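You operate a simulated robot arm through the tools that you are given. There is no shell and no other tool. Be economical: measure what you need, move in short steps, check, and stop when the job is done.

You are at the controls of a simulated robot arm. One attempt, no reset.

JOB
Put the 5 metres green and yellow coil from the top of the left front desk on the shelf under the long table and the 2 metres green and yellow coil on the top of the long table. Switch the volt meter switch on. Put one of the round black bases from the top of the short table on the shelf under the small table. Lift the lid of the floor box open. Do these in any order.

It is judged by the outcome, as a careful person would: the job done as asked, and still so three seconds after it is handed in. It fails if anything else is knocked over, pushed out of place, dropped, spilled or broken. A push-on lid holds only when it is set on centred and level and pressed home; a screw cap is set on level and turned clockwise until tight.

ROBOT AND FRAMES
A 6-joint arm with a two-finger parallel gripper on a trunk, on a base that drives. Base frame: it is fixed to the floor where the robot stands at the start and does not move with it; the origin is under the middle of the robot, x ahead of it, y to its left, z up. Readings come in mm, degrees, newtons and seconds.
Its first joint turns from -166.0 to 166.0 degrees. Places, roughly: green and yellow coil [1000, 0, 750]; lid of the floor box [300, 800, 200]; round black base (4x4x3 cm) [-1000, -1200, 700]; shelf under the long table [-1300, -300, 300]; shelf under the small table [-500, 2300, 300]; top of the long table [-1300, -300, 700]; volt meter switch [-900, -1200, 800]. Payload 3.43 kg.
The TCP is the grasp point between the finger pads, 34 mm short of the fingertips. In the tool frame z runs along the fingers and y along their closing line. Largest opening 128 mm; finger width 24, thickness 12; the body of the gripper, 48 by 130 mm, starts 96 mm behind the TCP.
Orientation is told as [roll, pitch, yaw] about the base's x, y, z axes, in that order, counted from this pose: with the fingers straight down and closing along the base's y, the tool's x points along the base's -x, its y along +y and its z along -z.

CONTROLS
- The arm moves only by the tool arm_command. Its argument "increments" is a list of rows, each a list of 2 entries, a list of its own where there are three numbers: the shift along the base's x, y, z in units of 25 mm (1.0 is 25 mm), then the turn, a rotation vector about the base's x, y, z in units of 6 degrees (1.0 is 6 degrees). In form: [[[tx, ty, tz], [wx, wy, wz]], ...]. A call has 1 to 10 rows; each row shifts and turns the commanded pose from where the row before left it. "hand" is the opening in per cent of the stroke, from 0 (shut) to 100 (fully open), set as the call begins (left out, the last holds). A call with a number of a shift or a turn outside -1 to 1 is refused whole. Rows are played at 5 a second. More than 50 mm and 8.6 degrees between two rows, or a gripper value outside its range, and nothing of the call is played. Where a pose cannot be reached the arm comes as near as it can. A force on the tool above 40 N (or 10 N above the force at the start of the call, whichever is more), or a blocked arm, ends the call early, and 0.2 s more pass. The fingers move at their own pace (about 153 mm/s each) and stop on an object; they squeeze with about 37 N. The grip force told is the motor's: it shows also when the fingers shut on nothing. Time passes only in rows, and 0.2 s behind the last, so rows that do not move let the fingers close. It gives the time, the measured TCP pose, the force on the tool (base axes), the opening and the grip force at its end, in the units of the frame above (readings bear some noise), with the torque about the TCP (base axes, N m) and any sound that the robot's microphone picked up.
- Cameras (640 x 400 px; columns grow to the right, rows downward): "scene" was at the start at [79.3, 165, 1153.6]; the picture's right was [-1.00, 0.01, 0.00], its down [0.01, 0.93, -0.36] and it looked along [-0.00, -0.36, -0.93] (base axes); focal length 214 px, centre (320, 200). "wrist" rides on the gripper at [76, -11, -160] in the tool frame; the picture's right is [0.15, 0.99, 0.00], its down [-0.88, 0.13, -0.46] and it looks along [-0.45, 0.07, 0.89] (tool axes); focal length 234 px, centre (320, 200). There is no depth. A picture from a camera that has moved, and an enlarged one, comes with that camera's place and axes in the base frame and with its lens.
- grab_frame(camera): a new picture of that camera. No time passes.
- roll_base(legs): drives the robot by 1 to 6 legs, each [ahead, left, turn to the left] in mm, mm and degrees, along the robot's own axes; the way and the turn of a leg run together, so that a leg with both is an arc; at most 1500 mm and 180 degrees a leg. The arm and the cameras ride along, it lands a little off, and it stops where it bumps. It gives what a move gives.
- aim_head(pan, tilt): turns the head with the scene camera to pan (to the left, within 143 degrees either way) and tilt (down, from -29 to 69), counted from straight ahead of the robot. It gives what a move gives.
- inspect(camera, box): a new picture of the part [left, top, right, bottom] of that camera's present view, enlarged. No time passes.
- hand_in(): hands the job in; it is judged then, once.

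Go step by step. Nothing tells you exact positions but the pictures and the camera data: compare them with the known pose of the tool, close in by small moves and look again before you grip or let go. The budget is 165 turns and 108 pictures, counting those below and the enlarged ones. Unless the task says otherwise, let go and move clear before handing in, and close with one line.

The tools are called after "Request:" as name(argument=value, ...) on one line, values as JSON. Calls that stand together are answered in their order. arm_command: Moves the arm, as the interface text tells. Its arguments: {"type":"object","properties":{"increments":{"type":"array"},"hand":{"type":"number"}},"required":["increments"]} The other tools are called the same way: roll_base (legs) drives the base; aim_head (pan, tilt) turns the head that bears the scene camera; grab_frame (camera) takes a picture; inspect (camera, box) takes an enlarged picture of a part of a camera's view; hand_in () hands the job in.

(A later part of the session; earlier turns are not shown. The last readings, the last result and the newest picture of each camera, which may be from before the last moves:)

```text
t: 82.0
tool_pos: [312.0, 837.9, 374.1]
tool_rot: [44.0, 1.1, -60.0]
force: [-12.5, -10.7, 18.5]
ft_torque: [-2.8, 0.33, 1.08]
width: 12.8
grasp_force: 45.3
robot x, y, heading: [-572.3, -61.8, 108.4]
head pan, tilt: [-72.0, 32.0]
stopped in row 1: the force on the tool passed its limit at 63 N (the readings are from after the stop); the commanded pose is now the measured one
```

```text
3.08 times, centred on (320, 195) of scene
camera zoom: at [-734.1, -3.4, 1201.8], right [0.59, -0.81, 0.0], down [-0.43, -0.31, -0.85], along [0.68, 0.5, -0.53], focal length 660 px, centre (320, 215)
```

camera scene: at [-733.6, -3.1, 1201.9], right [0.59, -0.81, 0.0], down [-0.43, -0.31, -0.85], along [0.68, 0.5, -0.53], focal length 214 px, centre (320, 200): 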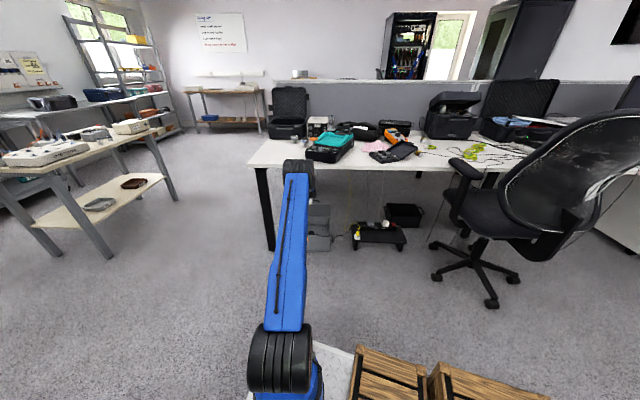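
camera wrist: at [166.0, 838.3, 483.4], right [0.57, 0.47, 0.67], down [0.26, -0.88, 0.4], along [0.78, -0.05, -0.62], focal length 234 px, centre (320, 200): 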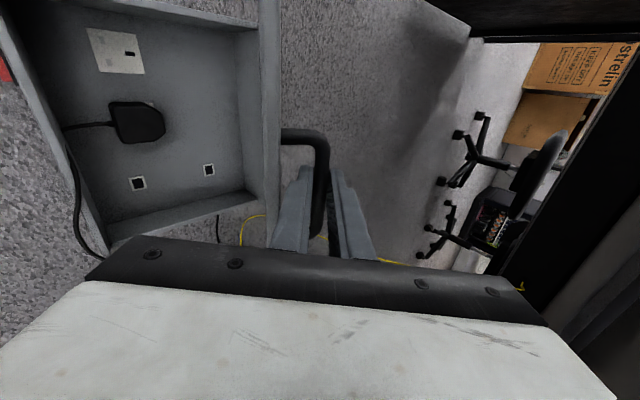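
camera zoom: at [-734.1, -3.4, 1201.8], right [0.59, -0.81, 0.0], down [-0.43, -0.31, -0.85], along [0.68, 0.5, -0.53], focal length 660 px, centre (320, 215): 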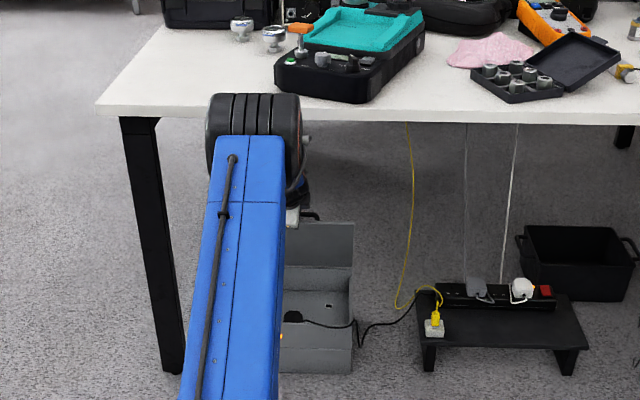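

Something resisted — likely arc mismatch (pushing toward the hinge). I relieve upward and try small steps.

Request:
arm_command(increments=[[[-0.05, -0.03, 0.2], [0, 0, 0]], [[0, 0, 0], [0, 0, 0]]])

Request:
arm_command(increments=[[[0.27, 0.17, 0.15], [0, 0, 0]], [[0.27, 0.17, 0.15], [0, 0, 0]]])

Request:
grab_frame(camera="wrist")

```text
t: 82.6
tool_pos: [312.1, 837.0, 374.2]
tool_rot: [43.8, 1.0, -60.0]
force: [-0.5, 2.8, -12.5]
ft_torque: [-0.79, 0.1, 1.2]
width: 12.8
grasp_force: 45.2
robot x, y, heading: [-570.0, -67.3, 108.1]
head pan, tilt: [-72.0, 32.0]
```

```text
t: 83.1
tool_pos: [316.1, 839.9, 374.2]
tool_rot: [43.2, 0.8, -59.9]
force: [-14.7, -13.4, 7.3]
ft_torque: [-3.77, 1.57, 2.04]
width: 12.3
grasp_force: 45.2
robot x, y, heading: [-571.0, -62.5, 108.2]
head pan, tilt: [-72.0, 32.0]
stopped in row 2: the force on the tool passed its limit at 46 N (the readings are from after the stop); the commanded pose is now the measured one
```

```text
76 pictures are left
camera wrist: at [176.3, 846.3, 486.2], right [0.55, 0.48, 0.68], down [0.26, -0.87, 0.41], along [0.79, -0.05, -0.61], focal length 234 px, centre (320, 200)
```

wrist: 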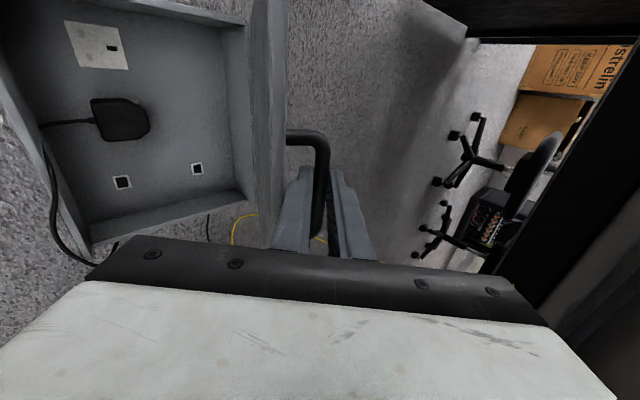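

The finger shank now touches the lid's front edge, so the grip can't swing further. I ease back, loosen slightly while still caging the bar, and feel whether the lid carries itself.

Request:
arm_command(increments=[[[-0.2, -0.12, 0], [0, 0, 0]], [[0, 0, 0], [0, 0, 0]]])

Request:
arm_command(increments=[[[0, 0, 0], [0, 0, 0]], [[0, 0, 0], [0, 0, 0]], [[0, 0, 0], [0, 0, 0]]], hand=16)

Request:
grab_frame(camera="wrist")

```text
t: 83.7
tool_pos: [311.9, 837.4, 374.0]
tool_rot: [43.1, 0.8, -60.0]
force: [3.6, 5.3, -21.8]
ft_torque: [-0.44, -0.1, 1.09]
width: 12.4
grasp_force: 44.6
robot x, y, heading: [-570.9, -62.8, 108.5]
head pan, tilt: [-72.0, 32.0]
```

```text
t: 84.5
tool_pos: [311.9, 837.0, 379.1]
tool_rot: [43.4, 0.8, -60.0]
force: [-0.9, -1.3, -0.9]
ft_torque: [-0.19, 0.16, 0.11]
width: 21.7
grasp_force: 0.8
robot x, y, heading: [-572.9, -63.4, 108.4]
head pan, tilt: [-72.0, 32.0]
```

```text
75 pictures are left
camera wrist: at [172.4, 843.1, 488.3], right [0.55, 0.48, 0.68], down [0.25, -0.88, 0.41], along [0.79, -0.05, -0.61], focal length 234 px, centre (320, 200)
```

wrist: 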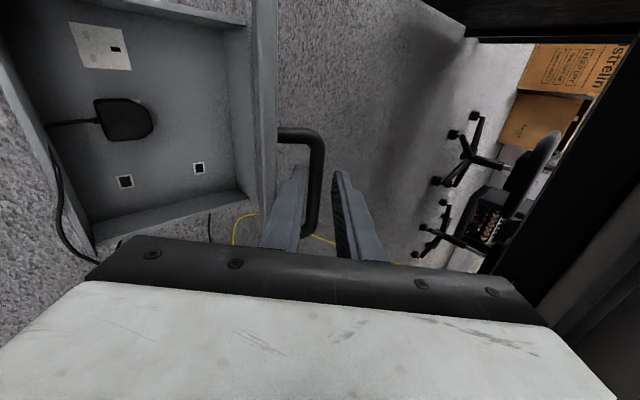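

The force on the tool is near zero. I open a little more and see whether the bar stays.

Request:
arm_command(increments=[[[0, 0, 0], [0, 0, 0]], [[0, 0, 0], [0, 0, 0]], [[0, 0, 0], [0, 0, 0]], [[0, 0, 0], [0, 0, 0]]], hand=26)

Request:
grab_frame(camera="wrist")

```text
t: 85.5
tool_pos: [313.7, 837.5, 378.2]
tool_rot: [43.3, 0.7, -60.1]
force: [-0.3, -0.9, 0.8]
ft_torque: [0.01, 0.02, -0.01]
width: 33.2
grasp_force: 0.1
robot x, y, heading: [-572.6, -68.0, 108.3]
head pan, tilt: [-72.0, 32.0]
```

```text
74 pictures are left
camera wrist: at [172.4, 843.0, 487.8], right [0.55, 0.48, 0.68], down [0.25, -0.88, 0.41], along [0.79, -0.05, -0.61], focal length 234 px, centre (320, 200)
```

wrist: 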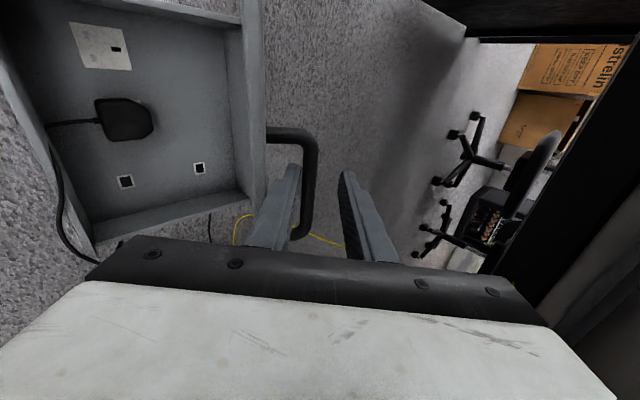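

Request:
arm_command(increments=[[[0, 0, 0], [0, 0, 0]], [[0, 0, 0], [0, 0, 0]], [[0, 0, 0], [0, 0, 0]], [[0, 0, 0], [0, 0, 0]], [[0, 0, 0], [0, 0, 0]], [[0, 0, 0], [0, 0, 0]], [[0, 0, 0], [0, 0, 0]], [[0, 0, 0], [0, 0, 0]]], hand=26)

Request:
grab_frame(camera="wrist")

```text
t: 87.3
tool_pos: [311.5, 836.8, 377.9]
tool_rot: [43.3, 0.8, -60.0]
force: [-0.1, 0.7, 0.1]
ft_torque: [-0.01, 0.0, -0.02]
width: 33.5
grasp_force: 0.2
robot x, y, heading: [-573.9, -67.6, 108.0]
head pan, tilt: [-72.0, 32.0]
```

```text
73 pictures are left
camera wrist: at [172.3, 843.0, 487.8], right [0.55, 0.48, 0.68], down [0.25, -0.88, 0.41], along [0.79, -0.05, -0.61], focal length 234 px, centre (320, 200)
```

wrist: 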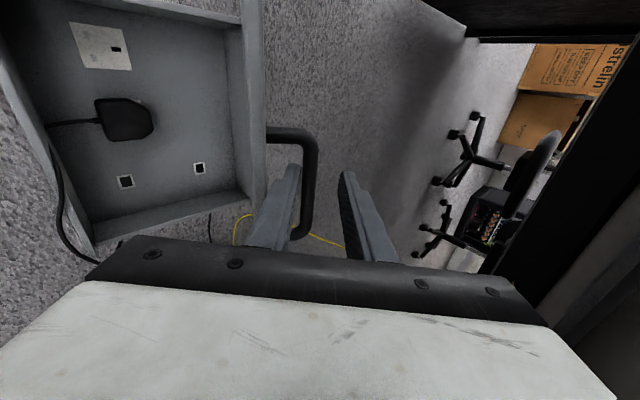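

The lid stays where it is left (hinge friction). I withdraw along the tool axis, then will push it further from the inside.

Request:
arm_command(increments=[[[-0.587, -0.36, 0.725], [0, 0, 0]], [[-0.587, -0.36, 0.725], [0, 0, 0]], [[-0.587, -0.36, 0.725], [0, 0, 0]], [[-0.75, -0.45, 0.2], [0, 0, 0]], [[-0.75, -0.45, -0.2], [0, 0, 0]], [[-0.5, -0.3, -0.8], [0, 0, 0]], [[0, 0, -1], [0, 0, 0]], [[0, 0, -1], [0, 0, 0]]])

Request:
grab_frame(camera="wrist")

```text
t: 89.1
tool_pos: [252.3, 799.6, 388.7]
tool_rot: [42.4, 0.9, -59.9]
force: [0.1, 0.3, 0.1]
ft_torque: [-0.04, 0.05, 0.0]
width: 33.2
grasp_force: 0.0
out of reach, approached as far as the arm can: row 6, 7, 8
robot x, y, heading: [-573.3, -63.0, 108.2]
head pan, tilt: [-72.0, 32.0]
```

```text
72 pictures are left
camera wrist: at [112.5, 805.2, 498.8], right [0.56, 0.48, 0.67], down [0.26, -0.87, 0.41], along [0.78, -0.06, -0.62], focal length 234 px, centre (320, 200)
```

wrist: 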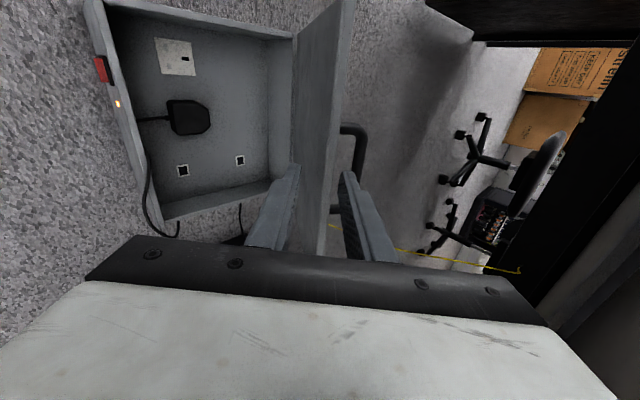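

The lid edge now sits between the open fingers. I back out, close the hand, steepen a little and dip inside the lid to push its inner face.

Request:
arm_command(increments=[[[-0.6, -0.37, 0.7], [0, 0, 0]], [[-0.6, -0.37, 0.7], [0, 0, 0]], [[-0.6, -0.37, 0.7], [0, 0, 0]], [[0, 0, 0], [-0.5, 0.82, 0]], [[0, 0, 0], [-0.5, 0.82, 0]]])

Request:
arm_command(increments=[[[-0.35, -0.21, -0.8], [0, 0, 0]], [[-0.35, -0.21, -0.8], [0, 0, 0]], [[-0.3, -0.2, -0.8], [0, 0, 0]], [[0, 0, -0.7], [0, 0, 0]]], hand=0)

Request:
grab_frame(camera="wrist")

```text
t: 90.3
tool_pos: [219.9, 774.5, 447.3]
tool_rot: [35.1, -0.3, -60.6]
force: [-0.3, -0.3, 0.4]
ft_torque: [-0.01, 0.0, 0.0]
width: 33.5
grasp_force: 0.1
out of reach, approached as far as the arm can: row 1, 2, 4
robot x, y, heading: [-572.8, -66.3, 108.5]
head pan, tilt: [-72.0, 32.0]
```

```text
t: 91.3
tool_pos: [196.0, 759.2, 370.3]
tool_rot: [35.0, -0.1, -60.7]
force: [0.1, -0.3, 0.1]
ft_torque: [0.0, 0.0, -0.01]
width: 0.1
grasp_force: 33.0
robot x, y, heading: [-573.0, -66.5, 108.3]
head pan, tilt: [-72.0, 32.0]
```

```text
71 pictures are left
camera wrist: at [68.8, 776.0, 495.2], right [0.63, 0.52, 0.57], down [0.3, -0.84, 0.45], along [0.72, -0.12, -0.69], focal length 234 px, centre (320, 200)
```

wrist: 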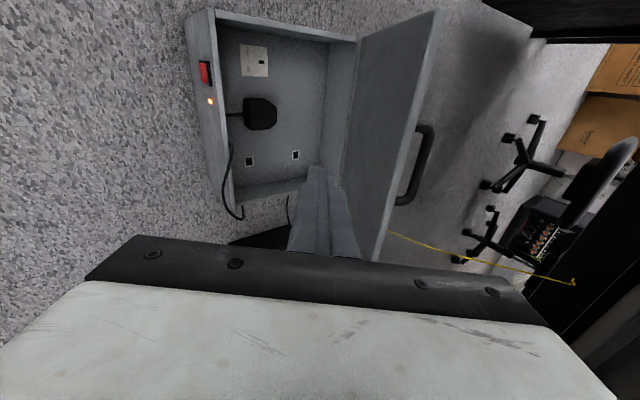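

Fingers are inside, beside the lid's inner face. I push inward.

Request:
arm_command(increments=[[[0.85, 0.52, -0.1], [0.1, -0.17, 0]], [[0.85, 0.52, -0.1], [0.1, -0.17, 0]], [[0.85, 0.52, -0.1], [0.1, -0.17, 0]], [[0.85, 0.52, -0.1], [0.1, -0.17, 0]], [[0.85, 0.52, -0.1], [0.15, -0.25, 0]]])

Request:
grab_frame(camera="wrist")

```text
t: 92.5
tool_pos: [300.3, 826.3, 358.2]
tool_rot: [41.5, 0.0, -60.6]
force: [-1.5, -0.7, -2.4]
ft_torque: [-0.08, 0.11, 0.0]
width: 0.0
grasp_force: 32.7
robot x, y, heading: [-573.7, -65.7, 108.2]
head pan, tilt: [-72.0, 32.0]
```

```text
70 pictures are left
camera wrist: at [162.2, 836.4, 470.4], right [0.57, 0.49, 0.66], down [0.25, -0.87, 0.43], along [0.78, -0.08, -0.62], focal length 234 px, centre (320, 200)
```

wrist: 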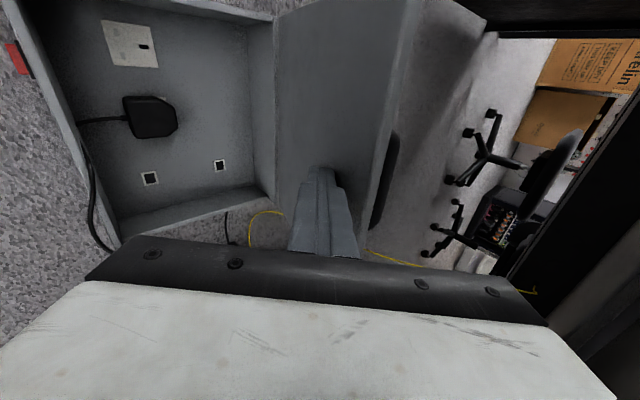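

It is pushing with little force. I continue.

Request:
arm_command(increments=[[[0.85, 0.52, -0.1], [0.15, -0.25, 0]], [[0.85, 0.52, -0.1], [0.15, -0.25, 0]], [[0.85, 0.52, -0.1], [0.15, -0.25, 0]], [[0.85, 0.52, -0.1], [0.15, -0.25, 0]]])

Request:
grab_frame(camera="wrist")

Request:
inspect(camera="scene", box=[240, 130, 400, 260])

```text
t: 93.5
tool_pos: [372.4, 867.4, 351.0]
tool_rot: [47.0, 0.0, -60.8]
force: [-38.7, -31.3, 24.8]
ft_torque: [0.13, 0.05, 0.35]
width: 0.1
grasp_force: 33.0
robot x, y, heading: [-570.3, -66.7, 108.5]
head pan, tilt: [-72.0, 32.0]
stopped in row 4: the force on the tool passed its limit at 143 N (the readings are from after the stop); the commanded pose is now the measured one
```

```text
69 pictures are left
camera wrist: at [225.0, 873.4, 451.4], right [0.52, 0.46, 0.73], down [0.22, -0.89, 0.41], along [0.83, -0.05, -0.56], focal length 234 px, centre (320, 200)
```

wrist: 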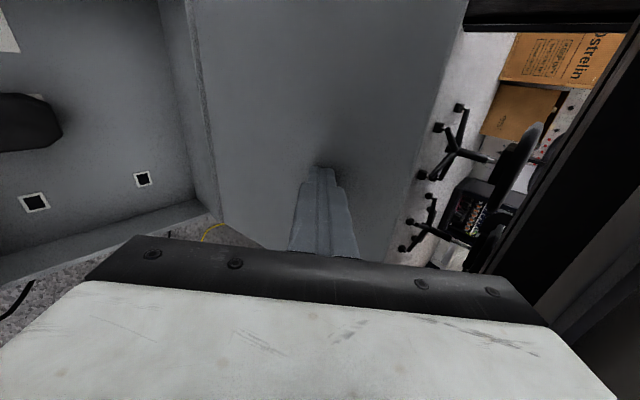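

```text
3.08 times, centred on (320, 195) of scene
camera zoom: at [-735.9, -5.0, 1201.8], right [0.59, -0.81, 0.0], down [-0.43, -0.31, -0.85], along [0.68, 0.5, -0.53], focal length 660 px, centre (320, 215)
```

zoom: 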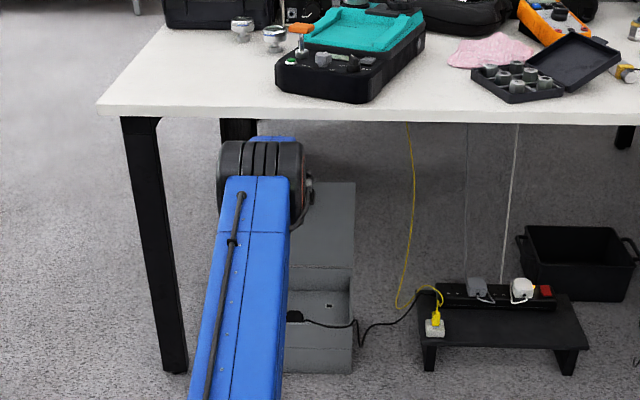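

The lid reached its end stop, open past vertical, and the box has not moved. I withdraw the way I came.

Request:
arm_command(increments=[[[-0.85, -0.52, 0.1], [-0.15, 0.25, 0]], [[-0.85, -0.52, 0.1], [-0.15, 0.25, 0]], [[-0.85, -0.52, 0.1], [-0.15, 0.25, 0]], [[-0.85, -0.52, 0.1], [-0.15, 0.25, 0]], [[-0.85, -0.52, 0.1], [-0.15, 0.25, 0]], [[-0.85, -0.52, 0.1], [-0.15, 0.25, 0]], [[-0.85, -0.52, 0.1], [-0.2, 0.3, 0]], [[-0.85, -0.52, 0.1], [-0.2, 0.3, 0]], [[-0.85, -0.52, 0.1], [-0.2, 0.3, 0]], [[-0.85, -0.52, 0.1], [-0.2, 0.3, 0]]])

Request:
arm_command(increments=[[[-0.85, -0.52, 0.3], [-0.25, 0.4, 0]], [[-0.85, -0.52, 0.3], [-0.25, 0.4, 0]], [[-0.85, -0.52, 0.3], [-0.25, 0.4, 0]], [[-0.85, -0.52, 0.3], [-0.25, 0.4, 0]], [[-0.6, -0.37, 0.9], [-0.25, 0.4, 0]], [[-0.6, -0.37, 0.9], [-0.25, 0.4, 0]], [[-0.6, -0.37, 1], [-0.25, 0.4, 0]], [[-0.6, -0.37, 1], [-0.25, 0.4, 0]], [[-0.3, -0.2, 1], [-0.25, 0.4, 0]], [[-0.3, -0.2, 1], [-0.25, 0.4, 0]]], hand=100)

Request:
inspect(camera="scene", box=[240, 130, 400, 260])

```text
t: 95.7
tool_pos: [162.1, 739.2, 370.7]
tool_rot: [27.9, -0.9, -60.7]
force: [-1.0, -0.2, -0.6]
ft_torque: [-0.04, -0.01, -0.02]
width: 0.1
grasp_force: 33.3
robot x, y, heading: [-570.3, -63.7, 108.3]
head pan, tilt: [-72.0, 32.0]
```

```text
t: 97.9
tool_pos: [2.9, 642.8, 549.4]
tool_rot: [-0.3, -2.1, -59.9]
force: [0.3, -0.7, -0.2]
ft_torque: [0.0, 0.0, 0.03]
width: 128.1
grasp_force: 0.0
robot x, y, heading: [-570.9, -60.2, 108.3]
head pan, tilt: [-72.0, 32.0]
```

```text
3.08 times, centred on (320, 195) of scene
camera zoom: at [-733.8, -3.2, 1201.9], right [0.59, -0.81, 0.0], down [-0.43, -0.31, -0.85], along [0.68, 0.5, -0.53], focal length 660 px, centre (320, 215)
```

zoom: 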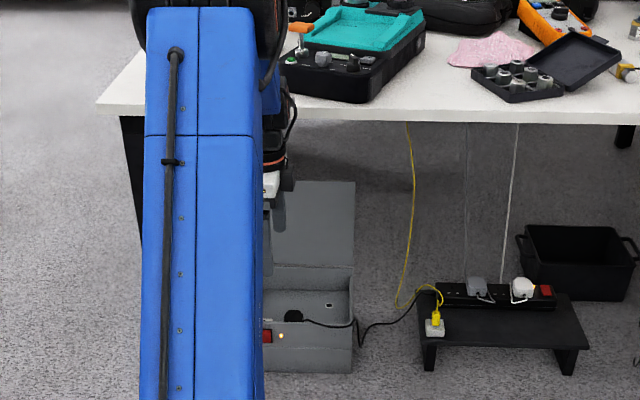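

Lid is open and stays. Next the coils: I raise the arm, turn, and drive to the front desk, staying left of the chair.

Request:
arm_command(increments=[[[0, 0, 1], [0, 0, 0]], [[0, 0, 1], [0, 0, 0]], [[0, 0, 1], [0, 0, 0]], [[0, 0, 1], [0, 0, 0]], [[0, 0, 1], [0, 0, 0]], [[0, 0, 1], [0, 0, 0]], [[0, 0, 1], [0, 0, 0]], [[0, 0, 1], [0, 0, 0]], [[0, 0, 1], [0, 0, 0]], [[0, 0, 1], [0, 0, 0]]])

Request:
arm_command(increments=[[[0, 0, 1], [0, 0, 0]], [[0, 0, 1], [0, 0, 0]], [[0, 0, 1], [0, 0, 0]], [[0, 0, 1], [0, 0, 0]], [[0, 0, 1], [0, 0, 0]], [[0, 0, 1], [0, 0, 0]], [[0, 0, 1], [0, 0, 0]], [[0, 0, 1], [0, 0, 0]], [[0, 0, 1], [0, 0, 0]]])

Request:
roll_base(legs=[[0, 0, -34.8]])

Request:
aim_head(pan=-70, tilt=30)

Request:
grab_frame(camera="scene")

```text
t: 100.1
tool_pos: [2.3, 640.6, 797.0]
tool_rot: [-0.4, -2.1, -59.9]
force: [0.1, 0.7, 0.2]
ft_torque: [-0.03, 0.03, 0.0]
width: 128.2
grasp_force: 0.0
robot x, y, heading: [-572.6, -66.8, 108.5]
head pan, tilt: [-72.0, 32.0]
```

```text
t: 102.1
tool_pos: [4.2, 636.0, 1023.7]
tool_rot: [-0.4, -2.1, -59.9]
force: [-0.6, -0.2, 0.0]
ft_torque: [-0.02, -0.02, 0.0]
width: 128.0
grasp_force: 0.1
robot x, y, heading: [-570.9, -62.1, 108.3]
head pan, tilt: [-72.0, 32.0]
```

```text
t: 104.0
tool_pos: [306.3, 237.7, 1023.5]
tool_rot: [-0.5, -2.2, -90.0]
force: [0.8, -0.2, 0.1]
ft_torque: [0.01, -0.01, -0.02]
width: 127.8
grasp_force: 0.2
robot x, y, heading: [-539.5, -77.7, 78.4]
head pan, tilt: [-72.0, 32.0]
stopped in leg 1: the robot was blocked; the commanded pose is now the measured one
```

```text
t: 104.7
tool_pos: [305.8, 238.1, 1024.0]
tool_rot: [-0.4, -2.2, -90.0]
force: [0.2, -0.1, -0.2]
ft_torque: [-0.02, 0.01, -0.02]
width: 128.0
grasp_force: 0.2
robot x, y, heading: [-541.9, -78.3, 78.2]
head pan, tilt: [-70.0, 30.0]
```

```text
66 pictures are left
camera scene: at [-652.3, 58.7, 1205.0], right [0.14, -0.99, 0.0], down [-0.5, -0.07, -0.87], along [0.86, 0.12, -0.5], focal length 214 px, centre (320, 200)
```

scene: 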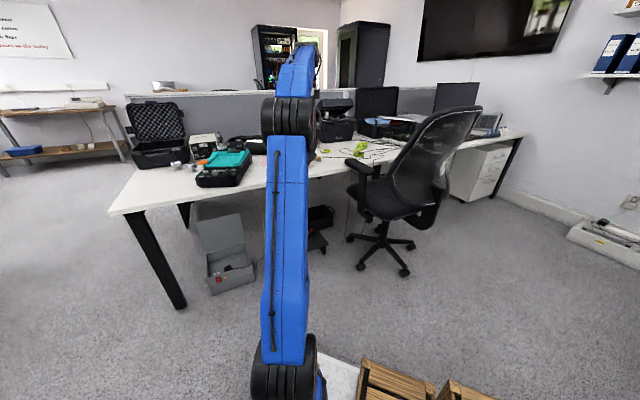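

The turn stopped against the long table behind. I drive away toward the desk and look.

Request:
roll_base(legs=[[-6, -610, 0]])

Request:
aim_head(pan=-80, tilt=35)

Request:
grab_frame(camera="scene")

Request:
grab_frame(camera="wrist")

```text
t: 108.1
tool_pos: [891.4, 135.8, 1023.4]
tool_rot: [-0.4, -2.1, -88.8]
force: [-0.9, -0.3, 0.6]
ft_torque: [-0.03, 0.03, -0.02]
width: 128.1
grasp_force: 0.2
robot x, y, heading: [49.3, -198.5, 79.5]
head pan, tilt: [-70.0, 30.0]
```

```text
t: 108.8
tool_pos: [890.8, 134.9, 1024.0]
tool_rot: [-0.3, -2.1, -88.7]
force: [-0.6, 0.9, 0.8]
ft_torque: [0.01, -0.02, 0.0]
width: 127.8
grasp_force: 0.1
robot x, y, heading: [52.1, -198.8, 79.6]
head pan, tilt: [-80.0, 35.0]
```

```text
65 pictures are left
camera scene: at [-64.4, -81.6, 1197.3], right [-0.01, -1.0, 0.0], down [-0.57, 0.0, -0.82], along [0.82, -0.01, -0.57], focal length 214 px, centre (320, 200)
```

scene: 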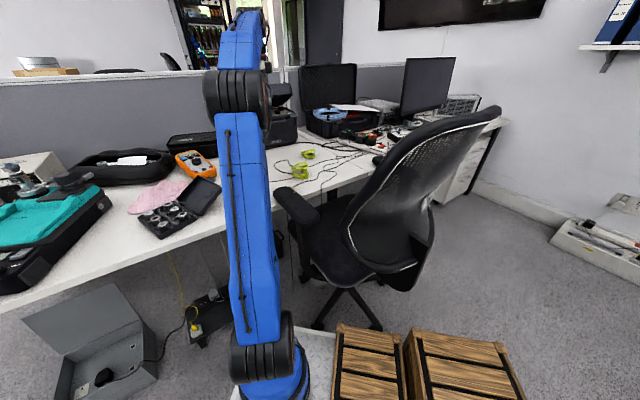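

```text
64 pictures are left
camera wrist: at [877.3, 216.9, 1180.5], right [0.99, 0.17, -0.01], down [0.15, -0.86, 0.49], along [0.07, -0.48, -0.87], focal length 234 px, centre (320, 200)
```

wrist: 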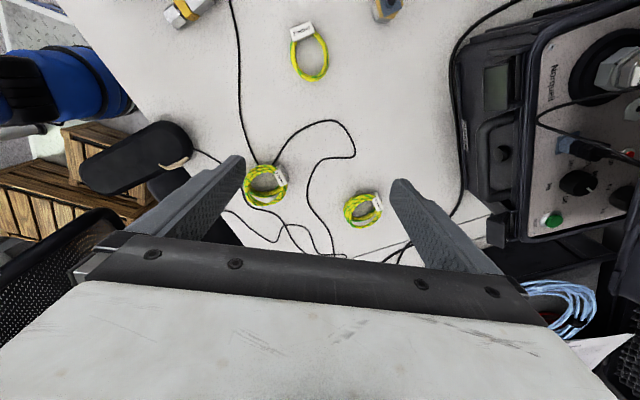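

The wrist camera sees all three coils with labels. I zoom in to read them.

Request:
inspect(camera="wrist", box=[230, 150, 310, 210])

Request:
inspect(camera="wrist", box=[325, 175, 405, 235])

Request:
inspect(camera="wrist", box=[270, 15, 350, 85])

```text
6.67 times, centred on (270, 180) of wrist
camera zoom: at [877.3, 216.9, 1180.5], right [0.99, 0.17, -0.01], down [0.15, -0.86, 0.49], along [0.07, -0.48, -0.87], focal length 1561 px, centre (653, 333)
```

zoom: 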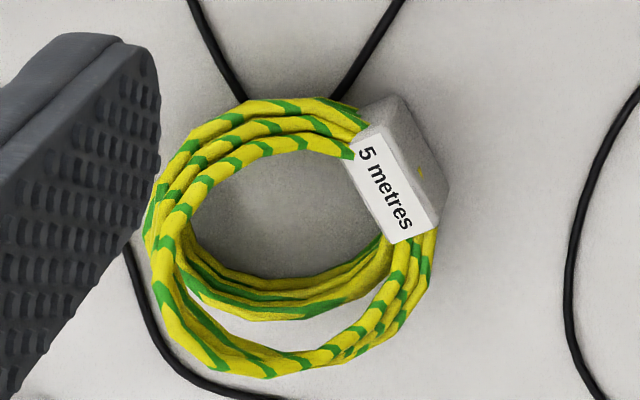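

```text
6.67 times, centred on (365, 205) of wrist
camera zoom: at [877.3, 216.9, 1180.5], right [0.99, 0.17, -0.01], down [0.15, -0.86, 0.49], along [0.07, -0.48, -0.87], focal length 1561 px, centre (20, 167)
```

zoom: 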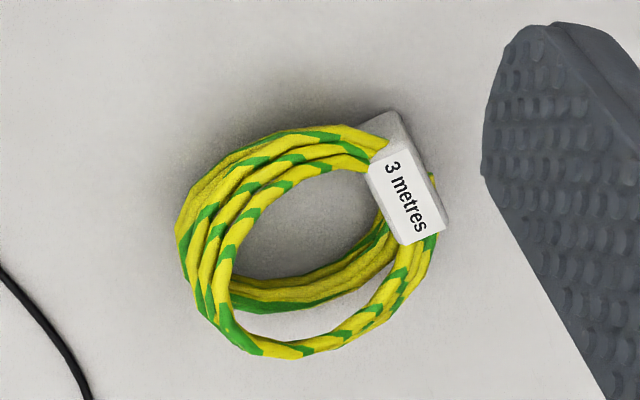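

```text
5.71 times, centred on (310, 50) of wrist
camera zoom: at [877.3, 216.9, 1180.5], right [0.99, 0.17, -0.01], down [0.15, -0.86, 0.49], along [0.07, -0.48, -0.87], focal length 1338 px, centre (377, 1057)
```

zoom: 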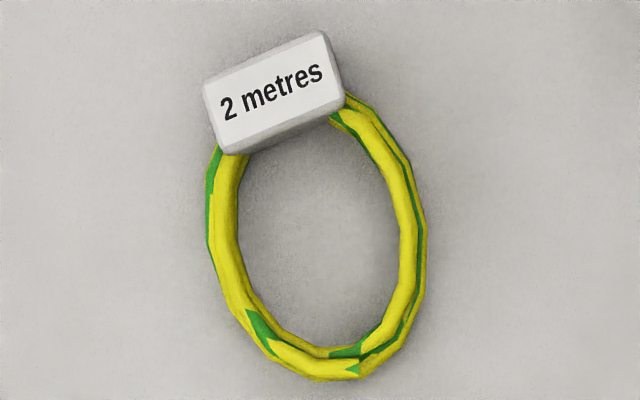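

5 m is the large coil near (800,-10), 2 m the thin one near (870,240). I go above the 5 m coil's label block with the closing line along the block's narrow side.

Request:
arm_command(increments=[[[-0.36, -0.67, -0.9], [0, 0, 0.8]], [[-0.36, -0.67, -0.9], [0, 0, 0.8]], [[-0.36, -0.67, -0.9], [0, 0, 0.8]], [[-0.36, -0.67, -0.9], [0, 0, 0.8]], [[-0.36, -0.67, -0.9], [0, 0, 0.8]], [[-0.36, -0.67, -0.9], [0, 0, 0.8]], [[-0.36, -0.67, -0.9], [0, 0, 0.8]]], hand=60)

Request:
grab_frame(camera="wrist")

```text
t: 110.4
tool_pos: [826.0, 17.7, 866.3]
tool_rot: [-0.4, -2.2, -55.0]
force: [0.3, -0.5, -0.7]
ft_torque: [-0.02, -0.02, 0.0]
width: 76.6
grasp_force: 0.0
robot x, y, heading: [50.6, -204.3, 79.6]
head pan, tilt: [-80.0, 35.0]
```

```text
60 pictures are left
camera wrist: at [770.0, 79.2, 1022.9], right [0.73, 0.69, -0.01], down [0.6, -0.63, 0.49], along [0.33, -0.36, -0.87], focal length 234 px, centre (320, 200)
```

wrist: 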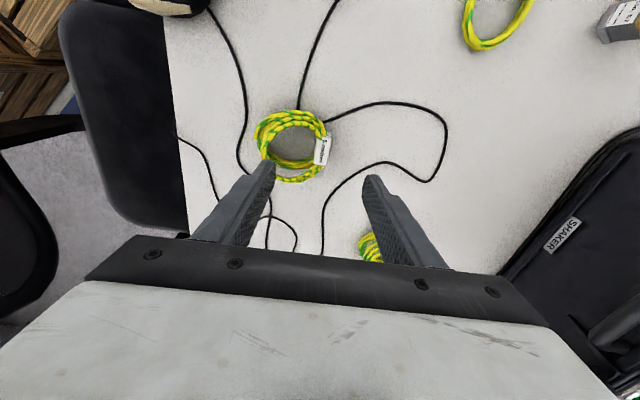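

The block is centred under the tool. I descend with the fingers straddling it.

Request:
arm_command(increments=[[[0, 0, -0.9], [0, 0, 0]], [[0, 0, -0.9], [0, 0, 0]], [[0, 0, -0.9], [0, 0, 0]]], hand=40)

Request:
grab_frame(camera="wrist")

```text
t: 111.2
tool_pos: [827.1, 18.5, 799.9]
tool_rot: [-0.3, -2.1, -55.0]
force: [-0.9, 0.4, 0.0]
ft_torque: [-0.01, 0.0, 0.02]
width: 50.8
grasp_force: 0.0
robot x, y, heading: [52.9, -199.8, 79.5]
head pan, tilt: [-80.0, 35.0]
```

```text
59 pictures are left
camera wrist: at [770.0, 79.5, 957.1], right [0.73, 0.69, -0.01], down [0.6, -0.63, 0.49], along [0.33, -0.36, -0.87], focal length 234 px, centre (320, 200)
```

wrist: 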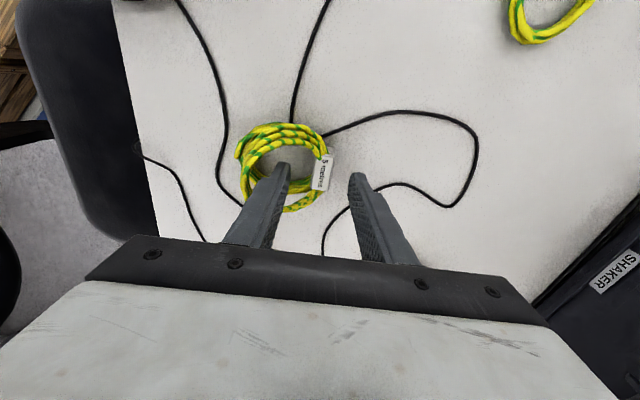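

Request:
arm_command(increments=[[[0.05, 0, -0.5], [0, 0, 0]], [[0, 0, -0.5], [0, 0, 0]]])

Request:
arm_command(increments=[[[0, 0, 0], [0, 0, 0]], [[0, 0, 0], [0, 0, 0]], [[0, 0, 0], [0, 0, 0]]], hand=0)

Request:
grab_frame(camera="wrist")

```text
t: 111.8
tool_pos: [829.0, 17.4, 772.2]
tool_rot: [-0.4, -2.0, -55.1]
force: [-1.5, 0.1, 0.4]
ft_torque: [-0.03, -0.05, -0.03]
width: 51.3
grasp_force: 0.0
robot x, y, heading: [47.3, -201.9, 79.7]
head pan, tilt: [-80.0, 35.0]
```

```text
t: 112.6
tool_pos: [829.4, 17.8, 773.4]
tool_rot: [-0.4, -2.2, -55.1]
force: [-1.1, 0.2, -1.9]
ft_torque: [0.02, -0.04, 0.01]
width: 32.8
grasp_force: 37.2
robot x, y, heading: [48.2, -199.6, 79.6]
head pan, tilt: [-80.0, 35.0]
```

```text
58 pictures are left
camera wrist: at [773.2, 78.8, 930.3], right [0.73, 0.69, -0.01], down [0.6, -0.63, 0.49], along [0.33, -0.36, -0.87], focal length 234 px, centre (320, 200)
```

wrist: 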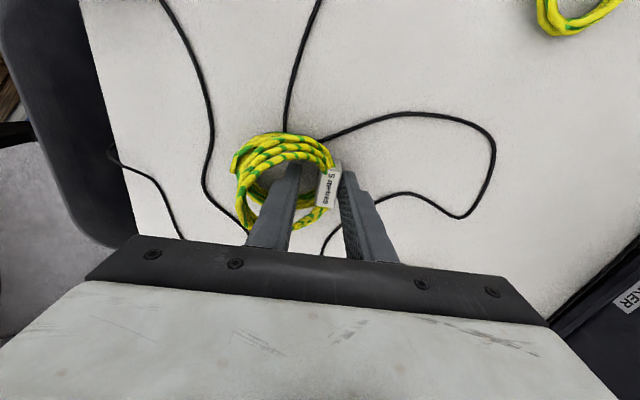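

Gripped at 33 mm. I lift.

Request:
arm_command(increments=[[[0, 0, 0.5], [0, 0, 0]], [[0, 0, 0.8], [0, 0, 0]], [[0, 0, 1], [0, 0, 0]], [[0, 0, 1], [0, 0, 0]], [[0, 0, 1], [0, 0, 0]], [[0, 0, 1], [0, 0, 0]], [[0, 0, 1], [0, 0, 0]], [[0, 0, 1], [0, 0, 0]], [[0, 0, 1], [0, 0, 0]], [[0, 0, 1], [0, 0, 0]]])

Request:
grab_frame(camera="wrist")

```text
t: 114.8
tool_pos: [829.0, 16.4, 1008.0]
tool_rot: [-0.4, -2.2, -55.1]
force: [0.5, -0.5, -1.3]
ft_torque: [0.05, -0.03, -0.03]
width: 32.7
grasp_force: 37.0
robot x, y, heading: [49.5, -200.7, 79.5]
head pan, tilt: [-80.0, 35.0]
```

```text
57 pictures are left
camera wrist: at [772.6, 79.0, 1164.4], right [0.73, 0.69, -0.01], down [0.6, -0.63, 0.49], along [0.33, -0.36, -0.87], focal length 234 px, centre (320, 200)
```

wrist: 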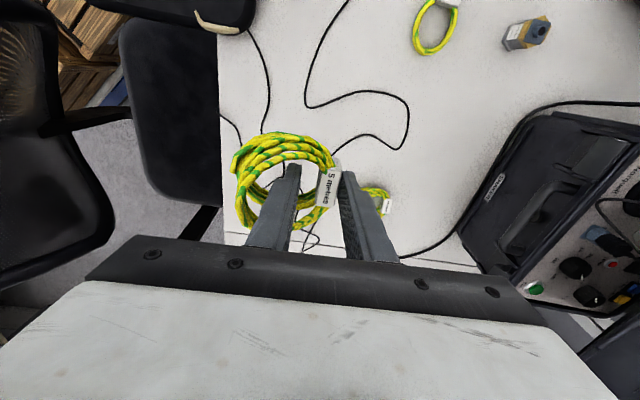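

The 5 m coil is held and the desk cables stayed. I drive along the corridor and turn so the arm faces the long table.

Request:
roll_base(legs=[[681, 583, 0], [0, 0, -142.7]])

Request:
aim_head(pan=-78, tilt=32)

Request:
grab_frame(camera="scene")

```text
t: 125.2
tool_pos: [-839.3, -103.9, 1007.9]
tool_rot: [-0.4, -2.1, 166.7]
force: [-0.2, -0.2, -2.0]
ft_torque: [-0.04, 0.0, -0.01]
width: 32.6
grasp_force: 37.2
robot x, y, heading: [-404.6, 580.1, -58.6]
head pan, tilt: [-80.0, 35.0]
```

```text
t: 125.9
tool_pos: [-839.9, -104.8, 1007.5]
tool_rot: [-0.4, -2.1, 166.6]
force: [-0.1, -0.6, -1.6]
ft_torque: [-0.02, 0.01, 0.0]
width: 32.7
grasp_force: 37.1
robot x, y, heading: [-403.6, 578.5, -58.5]
head pan, tilt: [-78.0, 32.0]
```

```text
56 pictures are left
camera scene: at [-239.1, 562.7, 1201.9], right [-0.69, 0.73, 0.0], down [0.39, 0.36, -0.85], along [-0.62, -0.58, -0.53], focal length 214 px, centre (320, 200)
```

scene: 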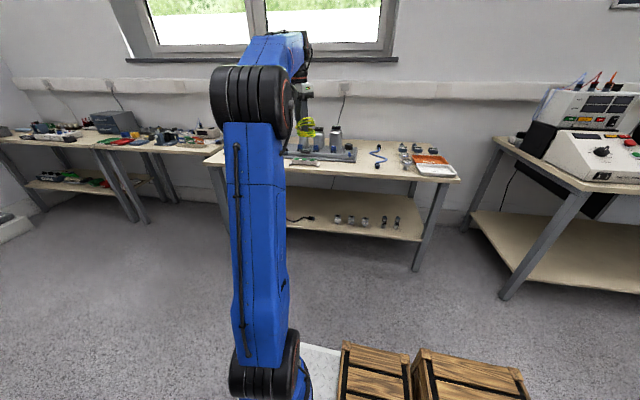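

I zoom on the long table's shelf and top.

Request:
inspect(camera="scene", box=[270, 130, 470, 275])

```text
2.76 times, centred on (370, 202) of scene
camera zoom: at [-239.1, 562.7, 1201.9], right [-0.69, 0.73, 0.0], down [0.39, 0.36, -0.85], along [-0.62, -0.58, -0.53], focal length 592 px, centre (182, 193)
```

zoom: 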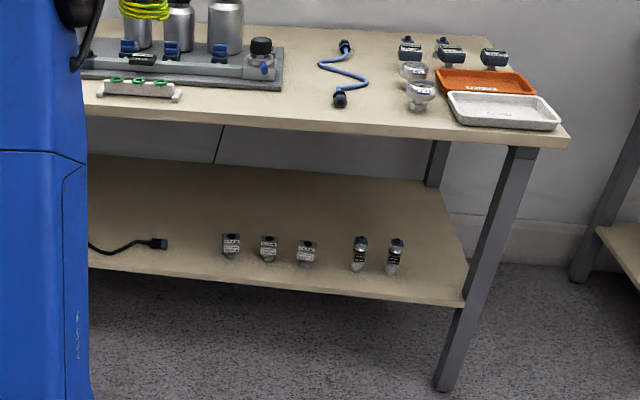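

Free gap on the shelf between the cable end and the first jar, around E≈405 mm along the table. I lower the arm in front of the table.

Request:
arm_command(increments=[[[0, 0, -1], [0, 0, 0]], [[0, 0, -1], [0, 0, 0]], [[0, 0, -1], [0, 0, 0]], [[0, 0, -1], [0, 0, 0]], [[0, 0, -1], [0, 0, 0]], [[0, 0, -1], [0, 0, 0]], [[0, 0, -1], [0, 0, 0]], [[0, 0, -1], [0, 0, 0]], [[0, 0, -1], [0, 0, 0]], [[0, 0, -1], [0, 0, 0]]])

Request:
arm_command(increments=[[[0, 0, -1], [0, 0, 0]], [[0, 0, -1], [0, 0, 0]], [[0, 0, -1], [0, 0, 0]], [[0, 0, -1], [0, 0, 0]], [[0, 0, -1], [0, 0, 0]], [[0, 0, -1], [0, 0, 0]], [[0, 0, -1], [0, 0, 0]], [[0, 0, -1], [0, 0, 0]], [[0, 0, -1], [0, 0, 0]], [[0, 0, -1], [0, 0, 0]]])

Request:
arm_command(increments=[[[-0.71, -0.37, -0.4], [-0.38, 0.62, 0]], [[-0.71, -0.37, -0.4], [-0.38, 0.62, 0]], [[-0.71, -0.37, -0.4], [-0.38, 0.62, 0]], [[-0.71, -0.37, -0.4], [-0.38, 0.62, 0]], [[-0.71, -0.37, -0.4], [-0.38, 0.62, 0]], [[-0.71, -0.37, -0.4], [-0.38, 0.62, 0]], [[-0.71, -0.37, -0.4], [-0.38, 0.62, 0]], [[-0.71, -0.37, -0.4], [-0.38, 0.62, 0]]])

Request:
grab_frame(camera="wrist")

```text
t: 128.1
tool_pos: [-838.2, -103.6, 758.6]
tool_rot: [-0.3, -2.1, 166.6]
force: [0.9, 0.5, -1.7]
ft_torque: [-0.07, 0.03, 0.0]
width: 32.5
grasp_force: 37.2
robot x, y, heading: [-402.2, 575.3, -58.9]
head pan, tilt: [-78.0, 32.0]
```

```text
t: 130.3
tool_pos: [-841.3, -101.4, 507.7]
tool_rot: [-0.3, -2.2, 166.6]
force: [0.2, 1.2, -2.1]
ft_torque: [-0.07, 0.0, 0.02]
width: 32.7
grasp_force: 37.6
robot x, y, heading: [-404.6, 574.8, -58.6]
head pan, tilt: [-78.0, 32.0]
```

```text
t: 132.1
tool_pos: [-970.8, -168.6, 437.4]
tool_rot: [23.2, -24.3, 160.6]
force: [0.8, -0.5, -1.8]
ft_torque: [-0.06, -0.05, -0.02]
width: 32.5
grasp_force: 37.3
out of reach, approached as far as the arm can: row 7, 8
robot x, y, heading: [-401.7, 576.7, -58.8]
head pan, tilt: [-78.0, 32.0]
```

```text
54 pictures are left
camera wrist: at [-826.3, -141.5, 535.3], right [-0.02, -0.96, 0.3], down [-0.55, 0.26, 0.79], along [-0.83, -0.15, -0.54], focal length 234 px, centre (320, 200)
```

wrist: 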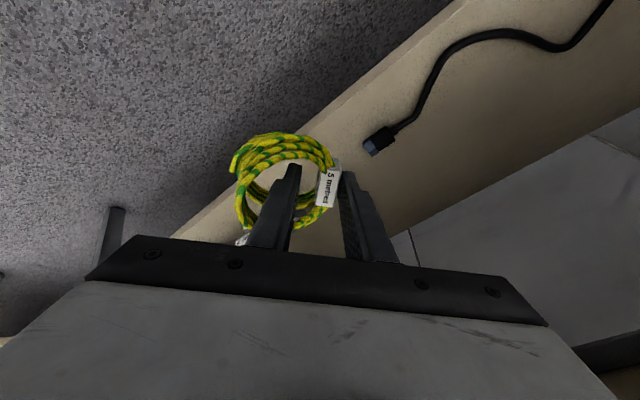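

I move in over the shelf toward the gap, slightly lower.

Request:
arm_command(increments=[[[-0.657, -0.402, -0.17], [0, 0, 0]], [[-0.657, -0.402, -0.17], [0, 0, 0]], [[-0.657, -0.402, -0.17], [0, 0, 0]], [[-0.657, -0.402, -0.17], [0, 0, 0]], [[-0.657, -0.402, -0.17], [0, 0, 0]], [[-0.657, -0.402, -0.17], [0, 0, 0]], [[-0.657, -0.402, -0.1], [0, 0, 0]]])

Request:
grab_frame(camera="wrist")

Request:
grab_frame(camera="scene")

```text
t: 133.7
tool_pos: [-1086.0, -240.9, 408.4]
tool_rot: [23.2, -24.5, 161.0]
force: [0.7, -0.6, -2.1]
ft_torque: [-0.02, -0.03, -0.02]
width: 32.5
grasp_force: 36.7
robot x, y, heading: [-403.6, 577.0, -58.7]
head pan, tilt: [-78.0, 32.0]
```

```text
53 pictures are left
camera wrist: at [-941.5, -213.3, 506.8], right [-0.02, -0.96, 0.29], down [-0.55, 0.25, 0.79], along [-0.83, -0.15, -0.53], focal length 234 px, centre (320, 200)
```

wrist: 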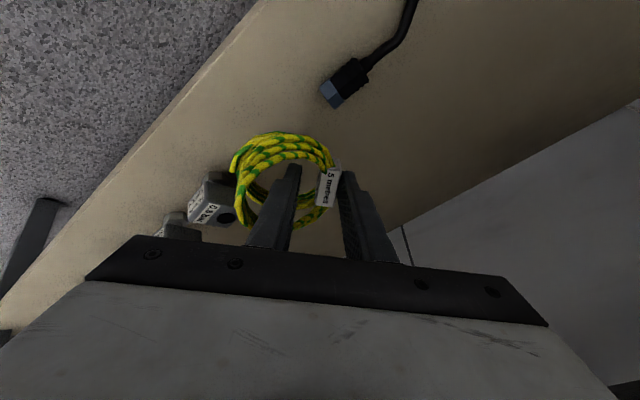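

```text
52 pictures are left
camera scene: at [-239.2, 562.7, 1201.9], right [-0.69, 0.73, 0.0], down [0.39, 0.36, -0.85], along [-0.62, -0.58, -0.53], focal length 214 px, centre (320, 200)
```

scene: 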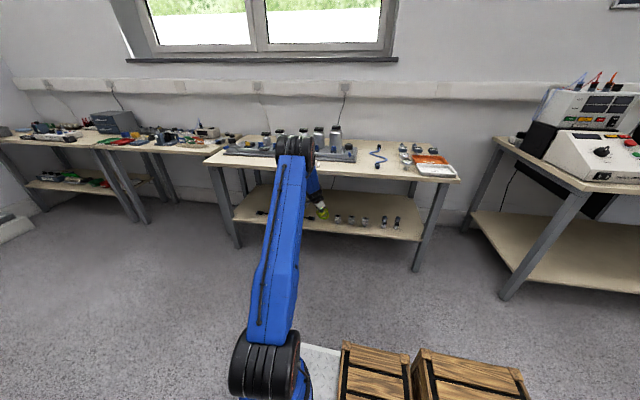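

The coil hangs in the gap, clear of jar and cable. I go 20 mm deeper and down until it touches.

Request:
arm_command(increments=[[[-0.68, -0.42, 0], [0, 0, 0]], [[-0.1, -0.06, -0.4], [0, 0, 0]], [[0, 0, -0.4], [0, 0, 0]], [[0, 0, -0.3], [0, 0, 0]]])

Request:
inspect(camera="scene", box=[270, 170, 430, 270])

```text
t: 134.7
tool_pos: [-1104.0, -252.5, 382.0]
tool_rot: [23.2, -24.5, 160.9]
force: [-0.8, -0.7, -2.0]
ft_torque: [0.0, -0.02, 0.01]
width: 32.5
grasp_force: 36.7
robot x, y, heading: [-401.5, 574.8, -58.7]
head pan, tilt: [-78.0, 32.0]
```

```text
4.00 times, centred on (350, 220) of scene
camera zoom: at [-239.2, 562.7, 1201.9], right [-0.69, 0.73, 0.0], down [0.39, 0.36, -0.85], along [-0.62, -0.58, -0.53], focal length 858 px, centre (200, 120)
```

zoom: 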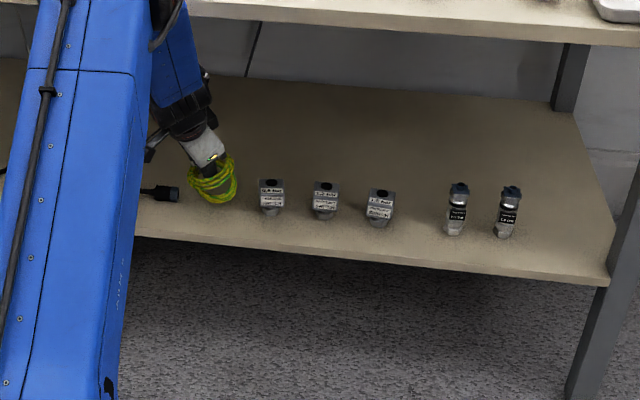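

Not yet touching; I go on down gently.

Request:
arm_command(increments=[[[0, 0, -0.2], [0, 0, 0]], [[0, 0, -0.2], [0, 0, 0]], [[0, 0, -0.2], [0, 0, 0]]])

Request:
inspect(camera="scene", box=[300, 195, 350, 230])

Request:
grab_frame(camera="wrist")

```text
t: 135.5
tool_pos: [-1104.7, -252.6, 368.2]
tool_rot: [23.2, -24.5, 160.8]
force: [3.4, 1.5, 10.2]
ft_torque: [0.44, -0.4, -0.16]
width: 32.3
grasp_force: 36.8
robot x, y, heading: [-404.0, 577.0, -58.6]
head pan, tilt: [-78.0, 32.0]
```

```text
11.43 times, centred on (325, 212) of scene
camera zoom: at [-238.8, 563.0, 1201.9], right [-0.69, 0.73, 0.0], down [0.39, 0.36, -0.85], along [-0.62, -0.58, -0.53], focal length 2451 px, centre (263, 57)
```

zoom: 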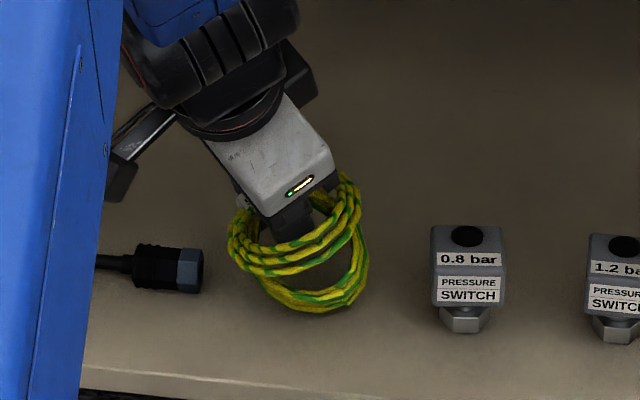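

```text
49 pictures are left
camera wrist: at [-960.6, -224.1, 465.9], right [-0.02, -0.96, 0.29], down [-0.55, 0.26, 0.79], along [-0.83, -0.15, -0.53], focal length 234 px, centre (320, 200)
```

wrist: 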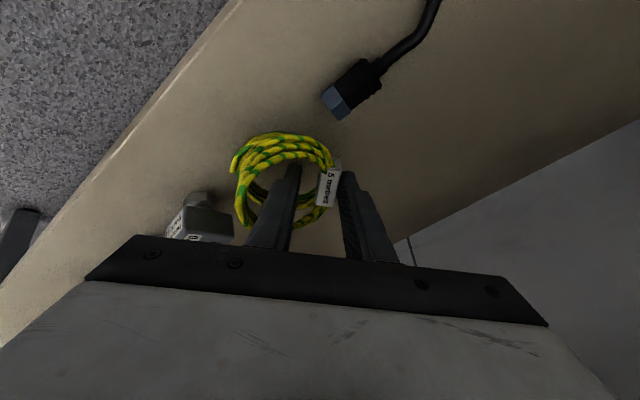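

The coil touches the shelf. I open slightly and let it settle.

Request:
arm_command(increments=[[[0, 0, 0], [0, 0, 0]], [[0, 0, 0], [0, 0, 0]], [[0, 0, 0], [0, 0, 0]], [[0, 0, 0], [0, 0, 0]]], hand=42)

Request:
grab_frame(camera="wrist")

```text
t: 136.5
tool_pos: [-1104.4, -251.2, 365.3]
tool_rot: [23.2, -24.4, 160.9]
force: [0.0, 0.0, -0.4]
ft_torque: [-0.02, -0.02, -0.02]
width: 54.0
grasp_force: 0.1
robot x, y, heading: [-403.3, 581.1, -58.7]
head pan, tilt: [-78.0, 32.0]
```

```text
48 pictures are left
camera wrist: at [-960.5, -223.9, 464.6], right [-0.02, -0.96, 0.29], down [-0.55, 0.25, 0.79], along [-0.83, -0.15, -0.53], focal length 234 px, centre (320, 200)
```

wrist: 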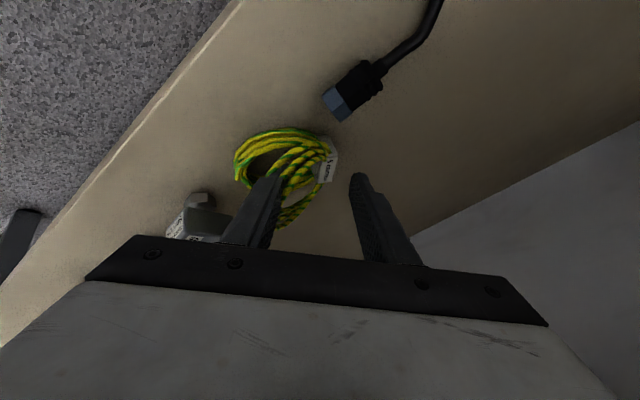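

It lies flat on the shelf. I withdraw along the tool axis and out.

Request:
arm_command(increments=[[[0.486, 0.249, 0.835], [0, 0, 0]], [[0.486, 0.249, 0.835], [0, 0, 0]], [[0.486, 0.249, 0.835], [0, 0, 0]], [[0.85, 0.52, 0.2], [0, 0, 0]], [[0.85, 0.52, 0], [0, 0, 0]], [[0.85, 0.52, 0], [0.2, -0.3, 0]], [[0.85, 0.52, 0], [0.38, -0.62, 0]], [[0.85, 0.52, 0], [0.38, -0.62, 0]], [[0.85, 0.52, 0], [0.38, -0.62, 0]], [[0.85, 0.52, 0], [0.38, -0.62, 0]]])

Request:
arm_command(increments=[[[0.6, 0.4, 0.7], [0.38, -0.62, 0]], [[0.6, 0.4, 0.7], [0.38, -0.62, 0]], [[0.4, 0.3, 0.8], [0.38, -0.62, 0]], [[0, 0, 1], [0.2, -0.3, 0]], [[0, 0, 1], [0, 0, 0]], [[0, 0, 1], [0, 0, 0]], [[0, 0, 1], [0, 0, 0]], [[0, 0, 1], [0, 0, 0]], [[0, 0, 1], [0, 0, 0]], [[0, 0, 1], [0, 0, 0]]])

Request:
inspect(camera="scene", box=[190, 110, 440, 260])

```text
t: 138.7
tool_pos: [-917.3, -141.0, 431.2]
tool_rot: [7.7, -11.3, 165.7]
force: [-0.4, -0.2, 0.2]
ft_torque: [-0.02, 0.0, -0.02]
width: 53.8
grasp_force: 0.1
robot x, y, heading: [-404.0, 577.0, -59.0]
head pan, tilt: [-78.0, 32.0]
```

```text
t: 140.9
tool_pos: [-876.3, -114.2, 662.9]
tool_rot: [-3.3, -0.5, 166.9]
force: [-0.6, -1.3, -0.3]
ft_torque: [0.04, 0.0, -0.01]
width: 53.6
grasp_force: 0.1
robot x, y, heading: [-403.6, 576.8, -58.5]
head pan, tilt: [-78.0, 32.0]
```

```text
2.56 times, centred on (315, 185) of scene
camera zoom: at [-239.2, 562.6, 1201.9], right [-0.69, 0.73, 0.0], down [0.39, 0.36, -0.85], along [-0.62, -0.58, -0.53], focal length 549 px, centre (333, 238)
```

zoom: 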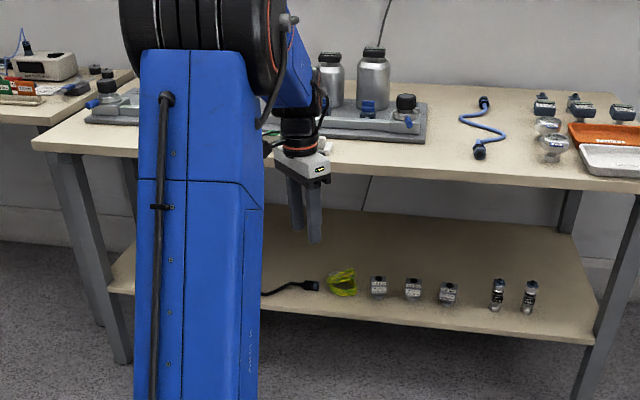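

The 5 m coil is placed. Now I raise the arm (turning the hand for the 2 m coil) and drive back to the desk.

Request:
arm_command(increments=[[[0, 0, 1], [0, 0, 1]], [[0, 0, 1], [0, 0, 1]], [[0, 0, 1], [0, 0, 1]], [[0, 0, 1], [0, 0, 1]], [[0, 0, 1], [0, 0, 1]], [[0, 0, 1], [0, 0, 1]], [[0, 0, 1], [0, 0, 1]], [[0, 0, 1], [0, 0, 1]], [[0, 0, 1], [0, 0, 1]], [[0, 0, 1], [0, 0, 1]]])

Request:
arm_command(increments=[[[0, 0, 1], [0, 0, 1]], [[0, 0, 1], [0, 0, 1]], [[0, 0, 1], [0, 0, 1]], [[0, 0, 1], [0, 0, 1]]])

Request:
roll_base(legs=[[0, 0, 138]])

```text
t: 143.1
tool_pos: [-880.1, -114.4, 916.3]
tool_rot: [-3.1, -0.6, -133.1]
force: [0.4, -0.4, 0.8]
ft_torque: [0.0, 0.0, -0.02]
width: 53.7
grasp_force: 0.0
robot x, y, heading: [-402.1, 576.3, -58.8]
head pan, tilt: [-78.0, 32.0]
```

```text
t: 144.1
tool_pos: [-878.5, -117.1, 1014.8]
tool_rot: [-3.2, -0.8, -109.1]
force: [0.1, 0.2, 0.0]
ft_torque: [0.01, 0.03, 0.04]
width: 54.2
grasp_force: 0.1
robot x, y, heading: [-403.6, 577.3, -58.8]
head pan, tilt: [-78.0, 32.0]
```

```text
t: 150.2
tool_pos: [415.8, 769.0, 1015.1]
tool_rot: [-3.1, -0.6, 28.4]
force: [-0.5, 1.0, -0.4]
ft_torque: [0.0, -0.02, 0.0]
width: 53.8
grasp_force: 0.1
robot x, y, heading: [-402.8, 574.3, 79.1]
head pan, tilt: [-78.0, 32.0]
```

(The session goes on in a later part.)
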